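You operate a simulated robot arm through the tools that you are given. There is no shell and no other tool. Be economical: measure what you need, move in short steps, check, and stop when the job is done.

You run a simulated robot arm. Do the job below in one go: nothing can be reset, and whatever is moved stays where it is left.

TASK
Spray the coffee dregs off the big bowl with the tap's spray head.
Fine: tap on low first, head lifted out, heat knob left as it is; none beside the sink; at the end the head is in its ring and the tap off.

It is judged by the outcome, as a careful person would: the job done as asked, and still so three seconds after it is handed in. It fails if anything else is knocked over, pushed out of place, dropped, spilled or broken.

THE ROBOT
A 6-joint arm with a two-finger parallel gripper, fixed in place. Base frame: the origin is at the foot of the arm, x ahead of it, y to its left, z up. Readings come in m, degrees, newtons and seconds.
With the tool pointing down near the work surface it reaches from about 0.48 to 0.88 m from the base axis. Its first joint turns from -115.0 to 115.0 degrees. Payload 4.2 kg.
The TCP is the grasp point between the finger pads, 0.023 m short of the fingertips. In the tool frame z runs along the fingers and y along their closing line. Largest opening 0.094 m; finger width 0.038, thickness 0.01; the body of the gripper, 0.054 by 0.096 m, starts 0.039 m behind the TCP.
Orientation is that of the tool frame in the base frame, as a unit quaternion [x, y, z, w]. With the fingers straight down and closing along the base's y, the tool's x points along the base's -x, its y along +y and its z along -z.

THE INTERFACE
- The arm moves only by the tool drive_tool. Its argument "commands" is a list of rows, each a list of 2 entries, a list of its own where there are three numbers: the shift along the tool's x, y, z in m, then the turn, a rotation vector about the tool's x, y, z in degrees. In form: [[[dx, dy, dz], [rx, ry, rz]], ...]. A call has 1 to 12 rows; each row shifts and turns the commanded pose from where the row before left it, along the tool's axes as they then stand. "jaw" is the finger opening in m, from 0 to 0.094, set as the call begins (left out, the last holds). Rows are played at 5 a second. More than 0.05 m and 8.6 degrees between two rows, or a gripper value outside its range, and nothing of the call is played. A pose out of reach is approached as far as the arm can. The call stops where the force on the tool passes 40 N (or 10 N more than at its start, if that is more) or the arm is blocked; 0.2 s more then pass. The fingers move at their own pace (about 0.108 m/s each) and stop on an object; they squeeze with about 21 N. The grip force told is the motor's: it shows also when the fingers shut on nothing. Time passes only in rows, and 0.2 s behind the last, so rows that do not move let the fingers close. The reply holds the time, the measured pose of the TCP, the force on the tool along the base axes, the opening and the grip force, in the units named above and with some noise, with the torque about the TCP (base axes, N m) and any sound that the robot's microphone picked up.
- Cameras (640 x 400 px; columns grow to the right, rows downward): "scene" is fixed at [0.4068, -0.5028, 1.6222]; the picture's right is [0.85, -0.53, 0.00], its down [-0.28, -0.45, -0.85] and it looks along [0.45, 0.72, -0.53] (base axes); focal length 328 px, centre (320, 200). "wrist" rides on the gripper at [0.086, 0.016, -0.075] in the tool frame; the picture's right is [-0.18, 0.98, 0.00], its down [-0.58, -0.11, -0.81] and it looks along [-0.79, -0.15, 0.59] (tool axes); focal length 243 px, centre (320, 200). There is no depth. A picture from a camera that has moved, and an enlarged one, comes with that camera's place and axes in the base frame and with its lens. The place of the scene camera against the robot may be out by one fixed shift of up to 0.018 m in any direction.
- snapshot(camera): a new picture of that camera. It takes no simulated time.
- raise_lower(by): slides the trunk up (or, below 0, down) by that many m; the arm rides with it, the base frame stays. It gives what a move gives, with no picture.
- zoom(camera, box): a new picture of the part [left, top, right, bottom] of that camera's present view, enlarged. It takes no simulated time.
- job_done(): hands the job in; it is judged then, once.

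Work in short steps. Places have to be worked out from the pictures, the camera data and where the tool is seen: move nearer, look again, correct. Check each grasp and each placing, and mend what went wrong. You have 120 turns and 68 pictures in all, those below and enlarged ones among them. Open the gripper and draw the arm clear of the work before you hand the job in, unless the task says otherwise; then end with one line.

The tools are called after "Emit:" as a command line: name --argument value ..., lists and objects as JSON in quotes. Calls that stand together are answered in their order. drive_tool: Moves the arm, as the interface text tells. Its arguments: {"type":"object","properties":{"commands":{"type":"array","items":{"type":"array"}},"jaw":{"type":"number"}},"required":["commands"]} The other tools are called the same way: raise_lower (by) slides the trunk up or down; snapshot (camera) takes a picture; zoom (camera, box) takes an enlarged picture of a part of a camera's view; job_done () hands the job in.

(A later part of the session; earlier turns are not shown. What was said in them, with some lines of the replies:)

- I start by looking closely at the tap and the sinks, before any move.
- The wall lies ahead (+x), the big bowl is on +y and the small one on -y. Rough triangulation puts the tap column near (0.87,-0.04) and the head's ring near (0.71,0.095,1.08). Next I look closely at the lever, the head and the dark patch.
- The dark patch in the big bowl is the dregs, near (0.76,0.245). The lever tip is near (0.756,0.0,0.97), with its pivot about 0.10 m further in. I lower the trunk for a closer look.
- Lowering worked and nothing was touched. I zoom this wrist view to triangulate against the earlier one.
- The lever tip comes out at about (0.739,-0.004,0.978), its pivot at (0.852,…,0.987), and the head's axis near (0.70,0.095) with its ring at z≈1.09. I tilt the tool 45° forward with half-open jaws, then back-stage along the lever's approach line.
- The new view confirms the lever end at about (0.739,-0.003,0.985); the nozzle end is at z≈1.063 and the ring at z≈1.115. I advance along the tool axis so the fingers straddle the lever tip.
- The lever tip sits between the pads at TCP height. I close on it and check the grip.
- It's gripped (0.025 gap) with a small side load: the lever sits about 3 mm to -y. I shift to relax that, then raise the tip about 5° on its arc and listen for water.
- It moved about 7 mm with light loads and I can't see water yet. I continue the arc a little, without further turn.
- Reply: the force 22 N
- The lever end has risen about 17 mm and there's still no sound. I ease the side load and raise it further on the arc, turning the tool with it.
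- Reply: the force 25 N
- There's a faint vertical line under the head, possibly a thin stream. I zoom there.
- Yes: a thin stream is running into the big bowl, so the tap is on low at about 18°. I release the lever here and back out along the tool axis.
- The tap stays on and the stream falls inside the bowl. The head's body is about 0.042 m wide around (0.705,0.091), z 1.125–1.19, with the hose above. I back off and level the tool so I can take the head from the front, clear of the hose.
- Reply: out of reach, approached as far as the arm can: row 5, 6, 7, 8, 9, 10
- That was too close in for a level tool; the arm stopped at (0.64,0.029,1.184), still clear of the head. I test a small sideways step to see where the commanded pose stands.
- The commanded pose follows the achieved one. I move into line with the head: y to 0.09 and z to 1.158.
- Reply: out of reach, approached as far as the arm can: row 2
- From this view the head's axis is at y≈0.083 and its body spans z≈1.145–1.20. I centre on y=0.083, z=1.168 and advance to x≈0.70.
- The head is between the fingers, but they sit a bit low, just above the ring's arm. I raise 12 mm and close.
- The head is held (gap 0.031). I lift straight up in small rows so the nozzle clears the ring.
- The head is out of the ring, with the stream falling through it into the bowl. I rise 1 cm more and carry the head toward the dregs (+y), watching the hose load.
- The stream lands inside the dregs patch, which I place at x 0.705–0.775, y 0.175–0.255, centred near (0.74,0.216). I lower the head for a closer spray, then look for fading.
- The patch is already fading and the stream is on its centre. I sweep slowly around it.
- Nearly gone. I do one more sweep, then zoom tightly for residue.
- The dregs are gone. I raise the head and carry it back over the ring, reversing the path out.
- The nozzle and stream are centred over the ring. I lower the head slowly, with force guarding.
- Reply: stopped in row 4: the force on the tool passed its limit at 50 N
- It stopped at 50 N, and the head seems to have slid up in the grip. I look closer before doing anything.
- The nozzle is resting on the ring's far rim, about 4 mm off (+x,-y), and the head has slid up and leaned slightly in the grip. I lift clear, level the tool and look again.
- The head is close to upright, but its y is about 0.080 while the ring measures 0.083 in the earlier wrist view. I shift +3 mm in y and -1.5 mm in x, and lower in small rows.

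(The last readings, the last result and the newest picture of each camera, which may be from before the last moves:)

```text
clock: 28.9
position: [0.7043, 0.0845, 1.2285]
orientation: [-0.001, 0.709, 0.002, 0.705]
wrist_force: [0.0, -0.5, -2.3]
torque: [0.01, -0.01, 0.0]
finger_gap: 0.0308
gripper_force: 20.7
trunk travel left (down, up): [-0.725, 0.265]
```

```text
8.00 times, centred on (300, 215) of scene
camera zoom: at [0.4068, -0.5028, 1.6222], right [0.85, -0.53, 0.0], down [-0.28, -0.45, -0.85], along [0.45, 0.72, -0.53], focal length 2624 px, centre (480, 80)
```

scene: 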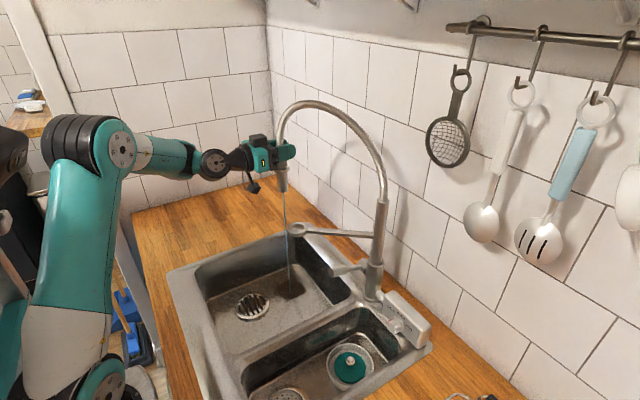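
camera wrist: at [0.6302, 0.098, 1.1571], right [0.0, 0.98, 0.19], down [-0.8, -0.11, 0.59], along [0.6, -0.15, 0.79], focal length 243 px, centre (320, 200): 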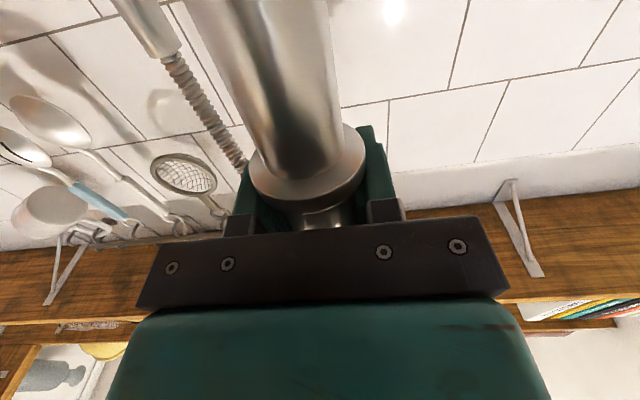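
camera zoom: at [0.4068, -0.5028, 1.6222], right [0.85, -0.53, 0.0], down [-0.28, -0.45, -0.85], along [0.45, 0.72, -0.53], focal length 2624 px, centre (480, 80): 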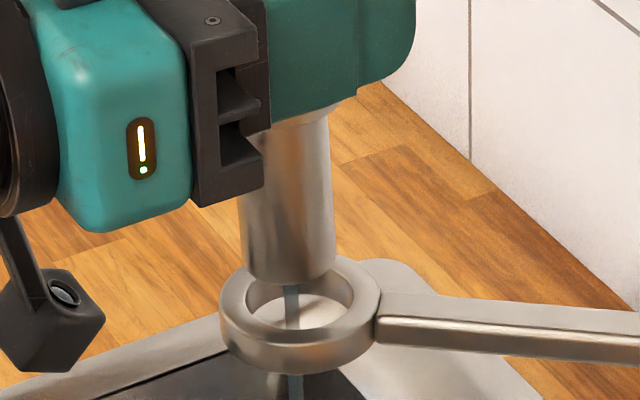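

Now it's about 3 mm left of centre in the picture. I correct +2.6 mm in x and -1.2 mm in y, then lower to just above the ring for another check.

Emit:
drive_tool --commands '[[[0, -0.0012, 0.0026], [0, 0, 0]], [[0.006, 0, 0], [0, 0, 0]], [[0, 0, 0], [0, 0, 0]]]'

Emit:
zoom --camera "scene" --box '[276, 190, 324, 240]'

```text
clock: 29.7
position: [0.7065, 0.083, 1.2213]
orientation: [0.001, 0.71, 0.001, 0.704]
wrist_force: [1.1, -0.8, -1.9]
torque: [0.02, -0.03, 0.02]
finger_gap: 0.0308
gripper_force: 21.0
trunk travel left (down, up): [-0.725, 0.265]
```

```text
8.00 times, centred on (300, 215) of scene
camera zoom: at [0.4068, -0.5028, 1.6222], right [0.85, -0.53, 0.0], down [-0.28, -0.45, -0.85], along [0.45, 0.72, -0.53], focal length 2624 px, centre (480, 80)
```

zoom: 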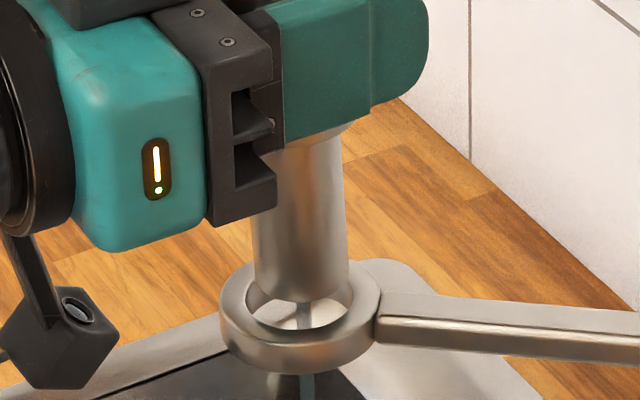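

It's now centred in the picture. I lower slowly by 16 mm and watch the force.

Emit:
drive_tool --commands '[[[0.004, 0, 0], [0, 0, 0]], [[0.004, 0, 0], [0, 0, 0]], [[0.004, 0, 0], [0, 0, 0]], [[0.004, 0, 0], [0, 0, 0]]]'

Emit:
zoom --camera "scene" --box '[276, 190, 324, 240]'

```text
clock: 30.8
position: [0.7066, 0.0828, 1.2152]
orientation: [0.0, 0.702, 0.003, 0.712]
wrist_force: [1.2, 2.6, 13.1]
torque: [0.08, -0.11, 0.01]
finger_gap: 0.0308
gripper_force: 20.9
trunk travel left (down, up): [-0.725, 0.265]
stopped in row 4: the force on the tool passed its limit at 43 N (the readings are from after the stop); the commanded pose is now the measured one
```

```text
8.00 times, centred on (300, 215) of scene
camera zoom: at [0.4068, -0.5028, 1.6222], right [0.85, -0.53, 0.0], down [-0.28, -0.45, -0.85], along [0.45, 0.72, -0.53], focal length 2624 px, centre (480, 80)
```

zoom: 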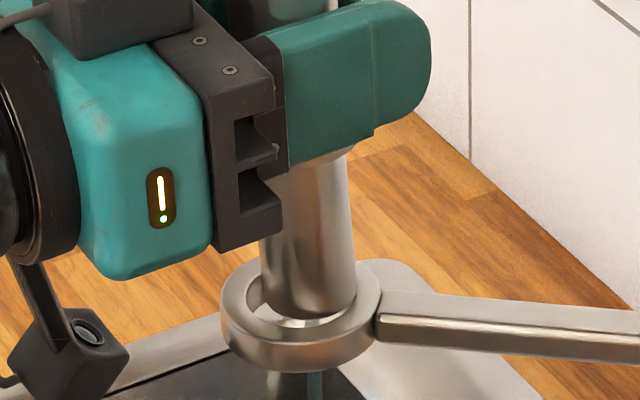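

The nozzle caught the rim again, about 3 mm too far from the camera. I lift 10 mm, level, shift (-2,-2) mm and come down in fine steps, stopping at light contact.

Emit:
drive_tool --commands '[[[-0.01, 0, 0], [0, 1.0, 0]], [[0, -0.002, -0.0018], [0, 0, 0]], [[0.004, 0, 0], [0, 0, 0]], [[0, 0, 0], [0, 0, 0]]]'

Emit:
zoom --camera "scene" --box '[276, 190, 324, 240]'

```text
clock: 31.8
position: [0.7049, 0.0808, 1.2187]
orientation: [0.0, 0.71, 0.002, 0.704]
wrist_force: [0.0, -0.3, -1.5]
torque: [-0.04, 0.02, 0.01]
finger_gap: 0.0305
gripper_force: 20.9
trunk travel left (down, up): [-0.725, 0.265]
```

```text
8.00 times, centred on (300, 215) of scene
camera zoom: at [0.4068, -0.5028, 1.6222], right [0.85, -0.53, 0.0], down [-0.28, -0.45, -0.85], along [0.45, 0.72, -0.53], focal length 2624 px, centre (480, 80)
```

zoom: 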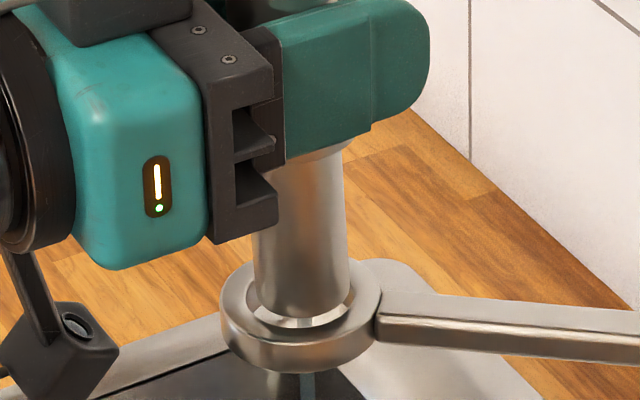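

Alignment looks right now in both directions, with no contact yet. I lower 6 mm and check.

Emit:
drive_tool --commands '[[[0.003, 0, 0], [0, 0, 0]], [[0.003, 0, 0], [0, 0, 0]], [[0, 0, 0], [0, 0, 0]]]'

Emit:
zoom --camera "scene" --box '[276, 190, 324, 240]'

```text
clock: 32.6
position: [0.7051, 0.0791, 1.215]
orientation: [0.001, 0.708, 0.002, 0.706]
wrist_force: [5.7, -2.3, 20.0]
torque: [-0.4, -0.19, 0.1]
finger_gap: 0.031
gripper_force: 21.2
trunk travel left (down, up): [-0.725, 0.265]
```

```text
8.00 times, centred on (300, 215) of scene
camera zoom: at [0.4068, -0.5028, 1.6222], right [0.85, -0.53, 0.0], down [-0.28, -0.45, -0.85], along [0.45, 0.72, -0.53], focal length 2624 px, centre (480, 80)
```

zoom: 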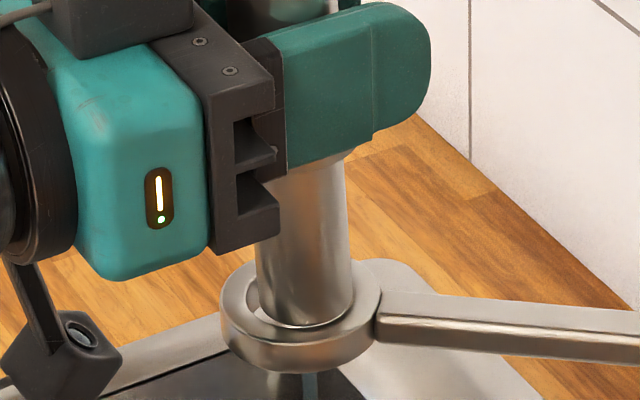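

Light contact, with the gap all on the picture's left, so it needs about 1.6 mm left. I raise 3 mm, shift (-1.4,+0.8) mm and lower again.

Emit:
drive_tool --commands '[[[-0.004, 0, 0], [0, 0, 0]], [[0, 0.0015, -0.0014], [0, 0, 0]], [[0.003, 0, 0], [0, 0, 0]], [[0.003, 0, 0], [0, 0, 0]], [[0, 0, 0], [0, 0, 0]]]'

Emit:
zoom --camera "scene" --box '[276, 190, 324, 240]'

```text
clock: 33.7
position: [0.7045, 0.0806, 1.2147]
orientation: [0.001, 0.705, 0.001, 0.709]
wrist_force: [2.4, -0.1, 11.6]
torque: [-0.19, -0.1, 0.02]
finger_gap: 0.0307
gripper_force: 20.7
trunk travel left (down, up): [-0.725, 0.265]
stopped in row 5: the force on the tool passed its limit at 41 N (the readings are from after the stop); the commanded pose is now the measured one
```

```text
8.00 times, centred on (300, 215) of scene
camera zoom: at [0.4068, -0.5028, 1.6222], right [0.85, -0.53, 0.0], down [-0.28, -0.45, -0.85], along [0.45, 0.72, -0.53], focal length 2624 px, centre (480, 80)
```

zoom: 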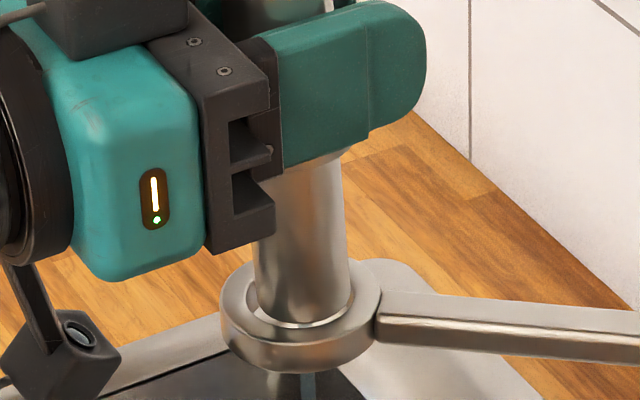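

It's centred to within about a millimetre in the picture, yet the contact torque points to the near (-x,-y) side, and the head leans about 1.5° with its tip forward. I lift 4 mm, take out the lean (pitch +1.5° with the matching x shift), add 1 mm in y and come down gently.

Emit:
drive_tool --commands '[[[-0.004, 0, 0], [0, 0, 0]], [[0, 0.001, 0.0026], [0, 1.5, 0]], [[0, 0, 0], [0, 0, 0]], [[0.003, 0, 0], [0, 0, 0]], [[0.002, 0, 0], [0, 0, 0]]]'

Emit:
zoom --camera "scene" --box '[276, 190, 324, 240]'

```text
clock: 34.9
position: [0.7053, 0.0819, 1.2125]
orientation: [0.001, 0.716, 0.002, 0.698]
wrist_force: [-0.6, 0.4, -1.4]
torque: [0.03, -0.02, 0.02]
finger_gap: 0.0307
gripper_force: 20.9
trunk travel left (down, up): [-0.725, 0.265]
```

```text
8.00 times, centred on (300, 215) of scene
camera zoom: at [0.4068, -0.5028, 1.6222], right [0.85, -0.53, 0.0], down [-0.28, -0.45, -0.85], along [0.45, 0.72, -0.53], focal length 2624 px, centre (480, 80)
```

zoom: 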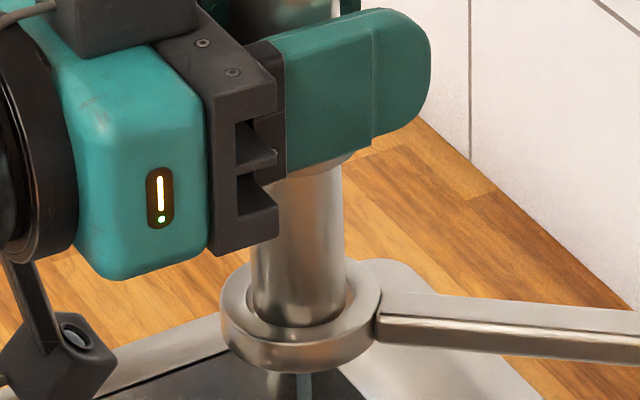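

No force and the tip is now below the ring's top edge. I continue down in small steps.

Emit:
drive_tool --commands '[[[0.004, 0, 0], [0, 0, 0]], [[0.004, 0, 0], [0, 0, 0]], [[0.004, 0, 0], [0, 0, 0]], [[0.004, 0, 0], [0, 0, 0]]]'

Emit:
zoom --camera "scene" --box '[276, 190, 324, 240]'

```text
clock: 35.9
position: [0.7049, 0.0819, 1.1965]
orientation: [0.001, 0.716, 0.001, 0.698]
wrist_force: [2.7, 0.0, -0.8]
torque: [0.04, -0.16, 0.01]
finger_gap: 0.0308
gripper_force: 21.0
trunk travel left (down, up): [-0.725, 0.265]
```

```text
8.00 times, centred on (300, 215) of scene
camera zoom: at [0.4068, -0.5028, 1.6222], right [0.85, -0.53, 0.0], down [-0.28, -0.45, -0.85], along [0.45, 0.72, -0.53], focal length 2624 px, centre (480, 80)
```

zoom: 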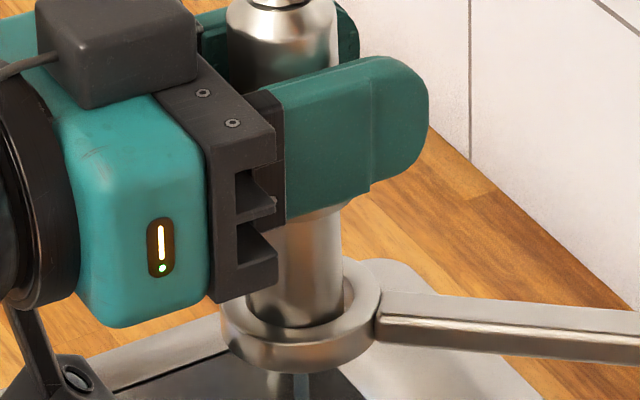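

The nozzle is in the ring. I carry on down with a 1 mm x relief, heading for the collar to seat.

Emit:
drive_tool --commands '[[[0.008, 0, 0.001], [0, 0, 0]], [[0.008, 0, 0], [0, 0, 0]], [[0.008, 0, 0], [0, 0, 0]], [[0.006, 0, 0], [0, 0, 0]]]'

Emit:
zoom --camera "scene" --box '[268, 190, 332, 250]'

```text
clock: 36.9
position: [0.707, 0.0823, 1.1665]
orientation: [0.001, 0.717, 0.002, 0.697]
wrist_force: [-0.3, -0.8, -2.4]
torque: [-0.04, 0.0, 0.03]
finger_gap: 0.0308
gripper_force: 20.5
trunk travel left (down, up): [-0.725, 0.265]
```

```text
6.67 times, centred on (300, 220) of scene
camera zoom: at [0.4068, -0.5028, 1.6222], right [0.85, -0.53, 0.0], down [-0.28, -0.45, -0.85], along [0.45, 0.72, -0.53], focal length 2186 px, centre (453, 67)
```

zoom: 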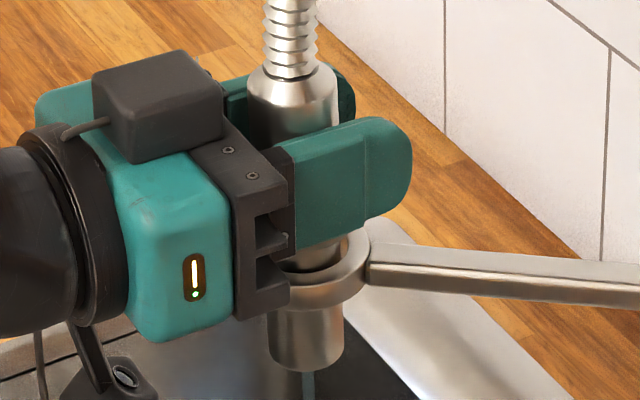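

The nozzle hangs well through the ring but the collar isn't seated yet. I lower another 1 cm gently.

Emit:
drive_tool --commands '[[[0.004, 0, 0], [0, 0, 0]], [[0.004, 0, 0], [0, 0, 0]], [[0.003, 0, 0], [0, 0, 0]]]'

Emit:
zoom --camera "scene" --box '[276, 195, 324, 245]'

```text
clock: 37.7
position: [0.7057, 0.0822, 1.1563]
orientation: [0.001, 0.716, 0.002, 0.698]
wrist_force: [0.0, -0.1, -2.2]
torque: [-0.02, -0.03, 0.0]
finger_gap: 0.0308
gripper_force: 20.7
trunk travel left (down, up): [-0.725, 0.265]
```

```text
8.00 times, centred on (300, 220) of scene
camera zoom: at [0.4068, -0.5028, 1.6222], right [0.85, -0.53, 0.0], down [-0.28, -0.45, -0.85], along [0.45, 0.72, -0.53], focal length 2624 px, centre (480, 40)
```

zoom: 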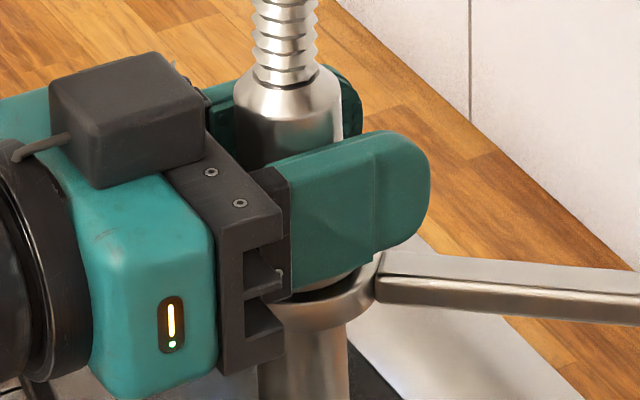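

Only a few millimetres remain between the collar and the ring. I lower 4 mm more, then open and let it settle.

Emit:
drive_tool --commands '[[[0.002, 0, 0], [0, 0, 0]], [[0.002, 0, 0], [0, 0, 0]], [[0, 0, 0], [0, 0, 0]]]'

```text
clock: 38.5
position: [0.7072, 0.0818, 1.1514]
orientation: [0.001, 0.715, 0.001, 0.699]
wrist_force: [2.0, 1.8, 4.7]
torque: [0.0, 0.13, 0.01]
finger_gap: 0.0307
gripper_force: 21.0
trunk travel left (down, up): [-0.725, 0.265]
```

Contact at about 5 N up: the collar has seated. I open slightly, rise 2 cm clear of the ring's arm, then open wider and look.

Emit:
drive_tool --commands '[[[0, 0, 0], [0, 0, 0]], [[0, 0, 0], [0, 0, 0]], [[-0.01, 0, 0], [0, 0, 0]], [[-0.012, 0, 0], [0, 0, 0]]]' --jaw 0.046

Emit:
zoom --camera "scene" --box '[268, 180, 332, 250]'

```text
clock: 39.5
position: [0.7071, 0.083, 1.1738]
orientation: [0.001, 0.716, 0.001, 0.698]
wrist_force: [0.4, -0.8, 0.1]
torque: [-0.02, 0.0, 0.02]
finger_gap: 0.0461
gripper_force: 0.0
trunk travel left (down, up): [-0.725, 0.265]
```

```text
5.71 times, centred on (300, 215) of scene
camera zoom: at [0.4068, -0.5028, 1.6222], right [0.85, -0.53, 0.0], down [-0.28, -0.45, -0.85], along [0.45, 0.72, -0.53], focal length 1874 px, centre (434, 114)
```

zoom: 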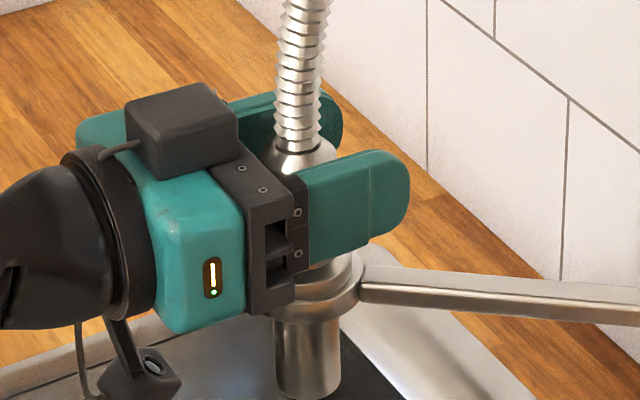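

The head is seated in its ring with the collar down. I open wide and back straight out.

Emit:
drive_tool --commands '[[[0, 0, 0], [0, 0, 0]], [[0, 0, -0.03], [0, 0, 0]], [[0, 0, -0.03], [0, 0, 0]]]' --jaw 0.07

Emit:
zoom --camera "scene" --box '[230, 180, 390, 280]'

```text
clock: 40.3
position: [0.6461, 0.0806, 1.1761]
orientation: [0.0, 0.716, 0.003, 0.698]
wrist_force: [0.1, -1.5, -0.2]
torque: [0.0, -0.03, -0.01]
finger_gap: 0.0698
gripper_force: 0.0
trunk travel left (down, up): [-0.725, 0.265]
```

```text
4.00 times, centred on (310, 230) of scene
camera zoom: at [0.4068, -0.5028, 1.6222], right [0.85, -0.53, 0.0], down [-0.28, -0.45, -0.85], along [0.45, 0.72, -0.53], focal length 1312 px, centre (360, 80)
```

zoom: 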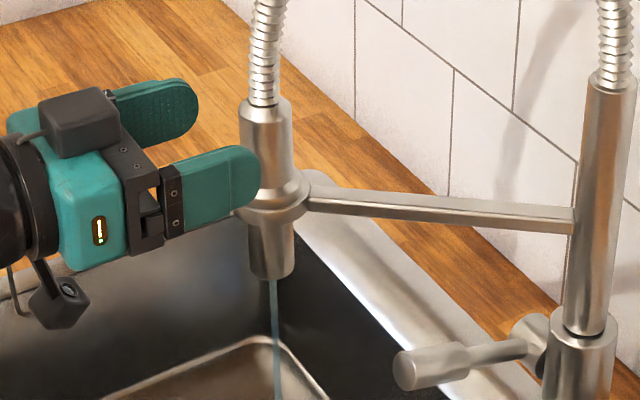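

The head sits as it did at first, with the stream still in the bowl. Now to shut the tap: I move over to the lever's line and tilt the tool back to 35°.

Emit:
drive_tool --commands '[[[0, -0.029, 0], [0, 0, 0]], [[0, -0.029, 0], [0, 0, 0]], [[0, -0.028, 0], [0, 0, 0]], [[0, 0, 0], [0, 7.66, 0]], [[0, 0, 0], [0, 7.66, 0]], [[0, 0, 0], [0, 7.66, 0]], [[0, 0, 0], [0, 7.66, 0]], [[0, 0, 0], [0, 7.66, 0]], [[0, 0, 0], [0, 7.66, 0]], [[0, 0, 0], [0, 7.66, 0]], [[0.0007, 0, 0.0435], [0, 0, 0]]]' --jaw 0.06

Emit:
snapshot --camera "wrist"

```text
clock: 42.7
position: [0.6773, -0.0, 1.1395]
orientation: [0.001, 0.954, 0.002, 0.3]
wrist_force: [-0.5, -0.3, 0.2]
torque: [-0.01, -0.02, -0.01]
finger_gap: 0.0602
gripper_force: 0.0
out of reach, approached as far as the arm can: row 3
trunk travel left (down, up): [-0.725, 0.265]
```

```text
13 pictures are left
camera wrist: at [0.5637, 0.0179, 1.1509], right [0.15, 0.98, 0.11], down [0.01, -0.11, 0.99], along [0.99, -0.15, -0.03], focal length 243 px, centre (320, 200)
```

wrist: 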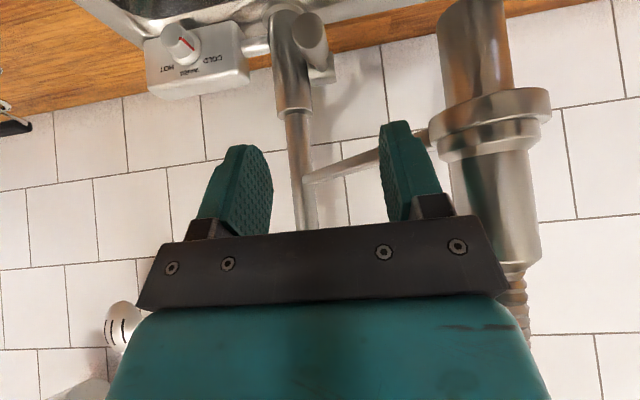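

The lever is in line. I advance to the point where I released it.

Emit:
drive_tool --commands '[[[0.0011, -0.0013, 0.0368], [0, 0, 0]], [[0.0011, -0.0013, 0.0368], [0, 0, 0]], [[0.0011, -0.0012, 0.0368], [0, 0, 0]], [[0.0011, -0.0012, 0.0368], [0, 0, 0]]]'

Emit:
drive_tool --commands '[[[0, 0, 0], [0, 0, 0]], [[0, 0, 0], [0, 0, 0]], [[0, 0, 0], [0, 0, 0]]]' --jaw 0.0

```text
clock: 43.7
position: [0.7602, -0.0056, 1.0126]
orientation: [0.001, 0.954, 0.001, 0.301]
wrist_force: [0.0, 0.5, 0.5]
torque: [-0.01, -0.04, -0.01]
finger_gap: 0.0598
gripper_force: 0.1
trunk travel left (down, up): [-0.725, 0.265]
```

```text
clock: 44.5
position: [0.7613, -0.0053, 1.0137]
orientation: [0.001, 0.954, 0.002, 0.3]
wrist_force: [2.7, 1.0, -2.4]
torque: [-0.25, -0.04, -0.93]
finger_gap: 0.0248
gripper_force: 44.9
trunk travel left (down, up): [-0.725, 0.265]
```

The lever is gripped. I lower it back along its arc to the closed position, turning the tool with it.

Emit:
drive_tool --commands '[[[0.0042, 0, 0.0057], [0, -2.5, 0]], [[0.0044, 0, 0.0055], [0, -2.5, 0]], [[0.0047, 0, 0.0052], [0, -2.5, 0]], [[0.0049, 0, 0.0049], [0, -2.5, 0]], [[0.0015, 0, 0.0015], [0, 0, 0]], [[0, 0, 0], [0, 0, 0]]]'

Emit:
zoom --camera "scene" --box '[236, 210, 364, 330]'

```text
clock: 45.9
position: [0.7588, -0.0052, 0.9851]
orientation: [-0.001, 0.924, 0.002, 0.382]
wrist_force: [-7.4, 2.8, 15.3]
torque: [-0.09, -1.2, -0.91]
finger_gap: 0.0249
gripper_force: 45.0
trunk travel left (down, up): [-0.725, 0.265]
```

```text
3.33 times, centred on (300, 270) of scene
camera zoom: at [0.4068, -0.5028, 1.6222], right [0.85, -0.53, 0.0], down [-0.28, -0.45, -0.85], along [0.45, 0.72, -0.53], focal length 1093 px, centre (387, -33)
```

zoom: 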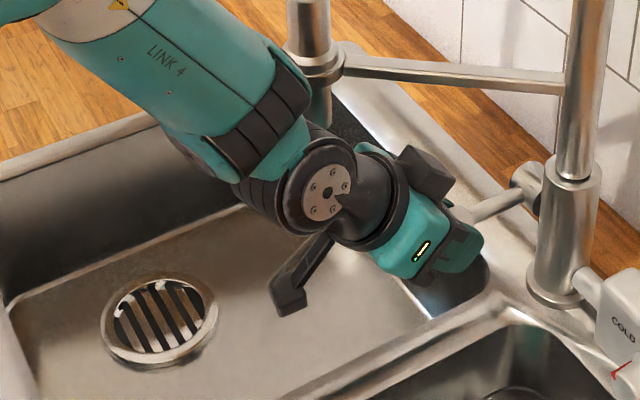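

No stream shows any more. I press 3 mm further to be sure it's on its stop.

Emit:
drive_tool --commands '[[[0.0015, 0, 0.0015], [0, 0, 0]], [[0.001, 0, 0.001], [0, 0, 0]], [[0, 0, 0], [0, 0, 0]]]'

```text
clock: 46.7
position: [0.7589, -0.005, 0.9823]
orientation: [-0.001, 0.924, 0.003, 0.383]
wrist_force: [-4.3, 6.6, 16.3]
torque: [-0.01, -1.11, -0.89]
finger_gap: 0.0252
gripper_force: 45.3
trunk travel left (down, up): [-0.725, 0.265]
```

Force stayed level, so it's likely just slip. I release, back out and check the lever and the nozzle.

Emit:
drive_tool --commands '[[[0, 0, 0], [0, 0, 0]], [[0, 0, 0], [0, 0, 0]], [[0, 0, -0.04], [0, 0, 0]], [[0, 0, -0.04], [0, 0, 0]], [[0, 0, -0.04], [0, 0, 0]], [[0, 0, -0.035], [0, 0, 0]]]' --jaw 0.06

Emit:
zoom --camera "wrist" --box '[130, 0, 530, 220]'

Emit:
zoom --camera "scene" --box '[236, 210, 396, 330]'

```text
clock: 48.1
position: [0.6502, -0.0077, 1.0887]
orientation: [0.001, 0.924, 0.001, 0.382]
wrist_force: [1.2, 0.9, -0.4]
torque: [0.01, 0.05, 0.05]
finger_gap: 0.0598
gripper_force: 0.1
trunk travel left (down, up): [-0.725, 0.265]
```

```text
1.60 times, centred on (330, 110) of wrist
camera zoom: at [0.5356, 0.0099, 1.0795], right [0.13, 0.98, 0.13], down [-0.16, -0.11, 0.98], along [0.98, -0.15, 0.14], focal length 388 px, centre (304, 344)
```

zoom: 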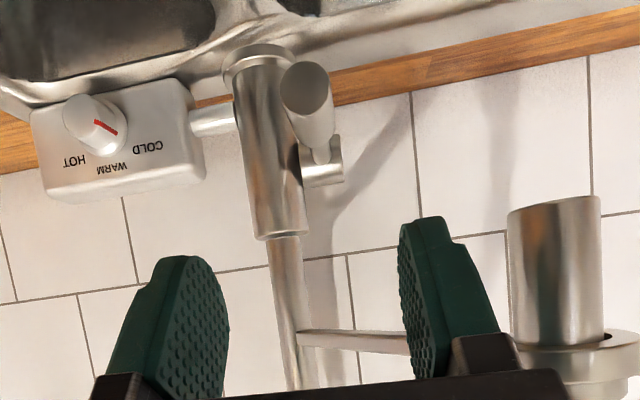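

```text
3.33 times, centred on (316, 270) of scene
camera zoom: at [0.4068, -0.5028, 1.6222], right [0.85, -0.53, 0.0], down [-0.28, -0.45, -0.85], along [0.45, 0.72, -0.53], focal length 1093 px, centre (333, -33)
```

zoom: 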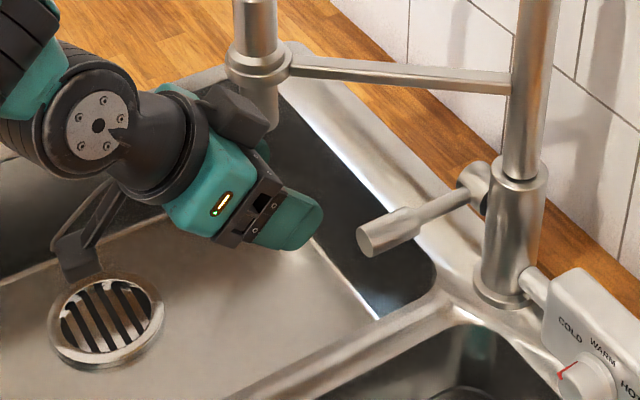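

The tap is off, the lever is back at its first height, the knob still points the same way, and the head is in its ring. I raise the trunk to draw the arm clear and do a last check.

Emit:
raise_lower --by 0.2

Emit:
snapshot --camera "scene"

Emit:
zoom --camera "scene" --box '[160, 190, 450, 400]'

```text
clock: 50.3
position: [0.6501, -0.0072, 1.2884]
orientation: [0.001, 0.924, 0.001, 0.382]
wrist_force: [0.2, -0.2, -0.3]
torque: [-0.01, -0.01, 0.0]
finger_gap: 0.0599
gripper_force: 0.0
trunk travel left (down, up): [-0.925, 0.065]
```

```text
9 pictures are left
```

scene: 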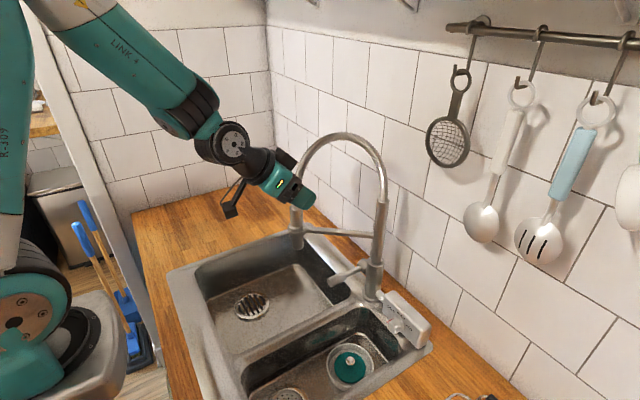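

```text
1.90 times, centred on (305, 295) of scene
camera zoom: at [0.4068, -0.5028, 1.6222], right [0.85, -0.53, 0.0], down [-0.28, -0.45, -0.85], along [0.45, 0.72, -0.53], focal length 625 px, centre (349, 19)
```

zoom: 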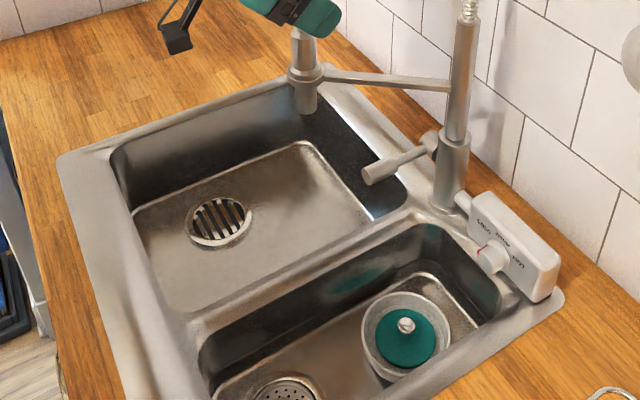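

The bowl is clean, the counter dry, the tap off, the head in its ring and the arm clear. I hand the job in.

Emit:
job_done

```text
The job is handed in.
```

The coffee dregs are sprayed off the big bowl: I ran the tap on low and lifted the head out. At the end the head is back in its ring, the tap is off, the heat knob is as it was, and no water shows beside the sink.
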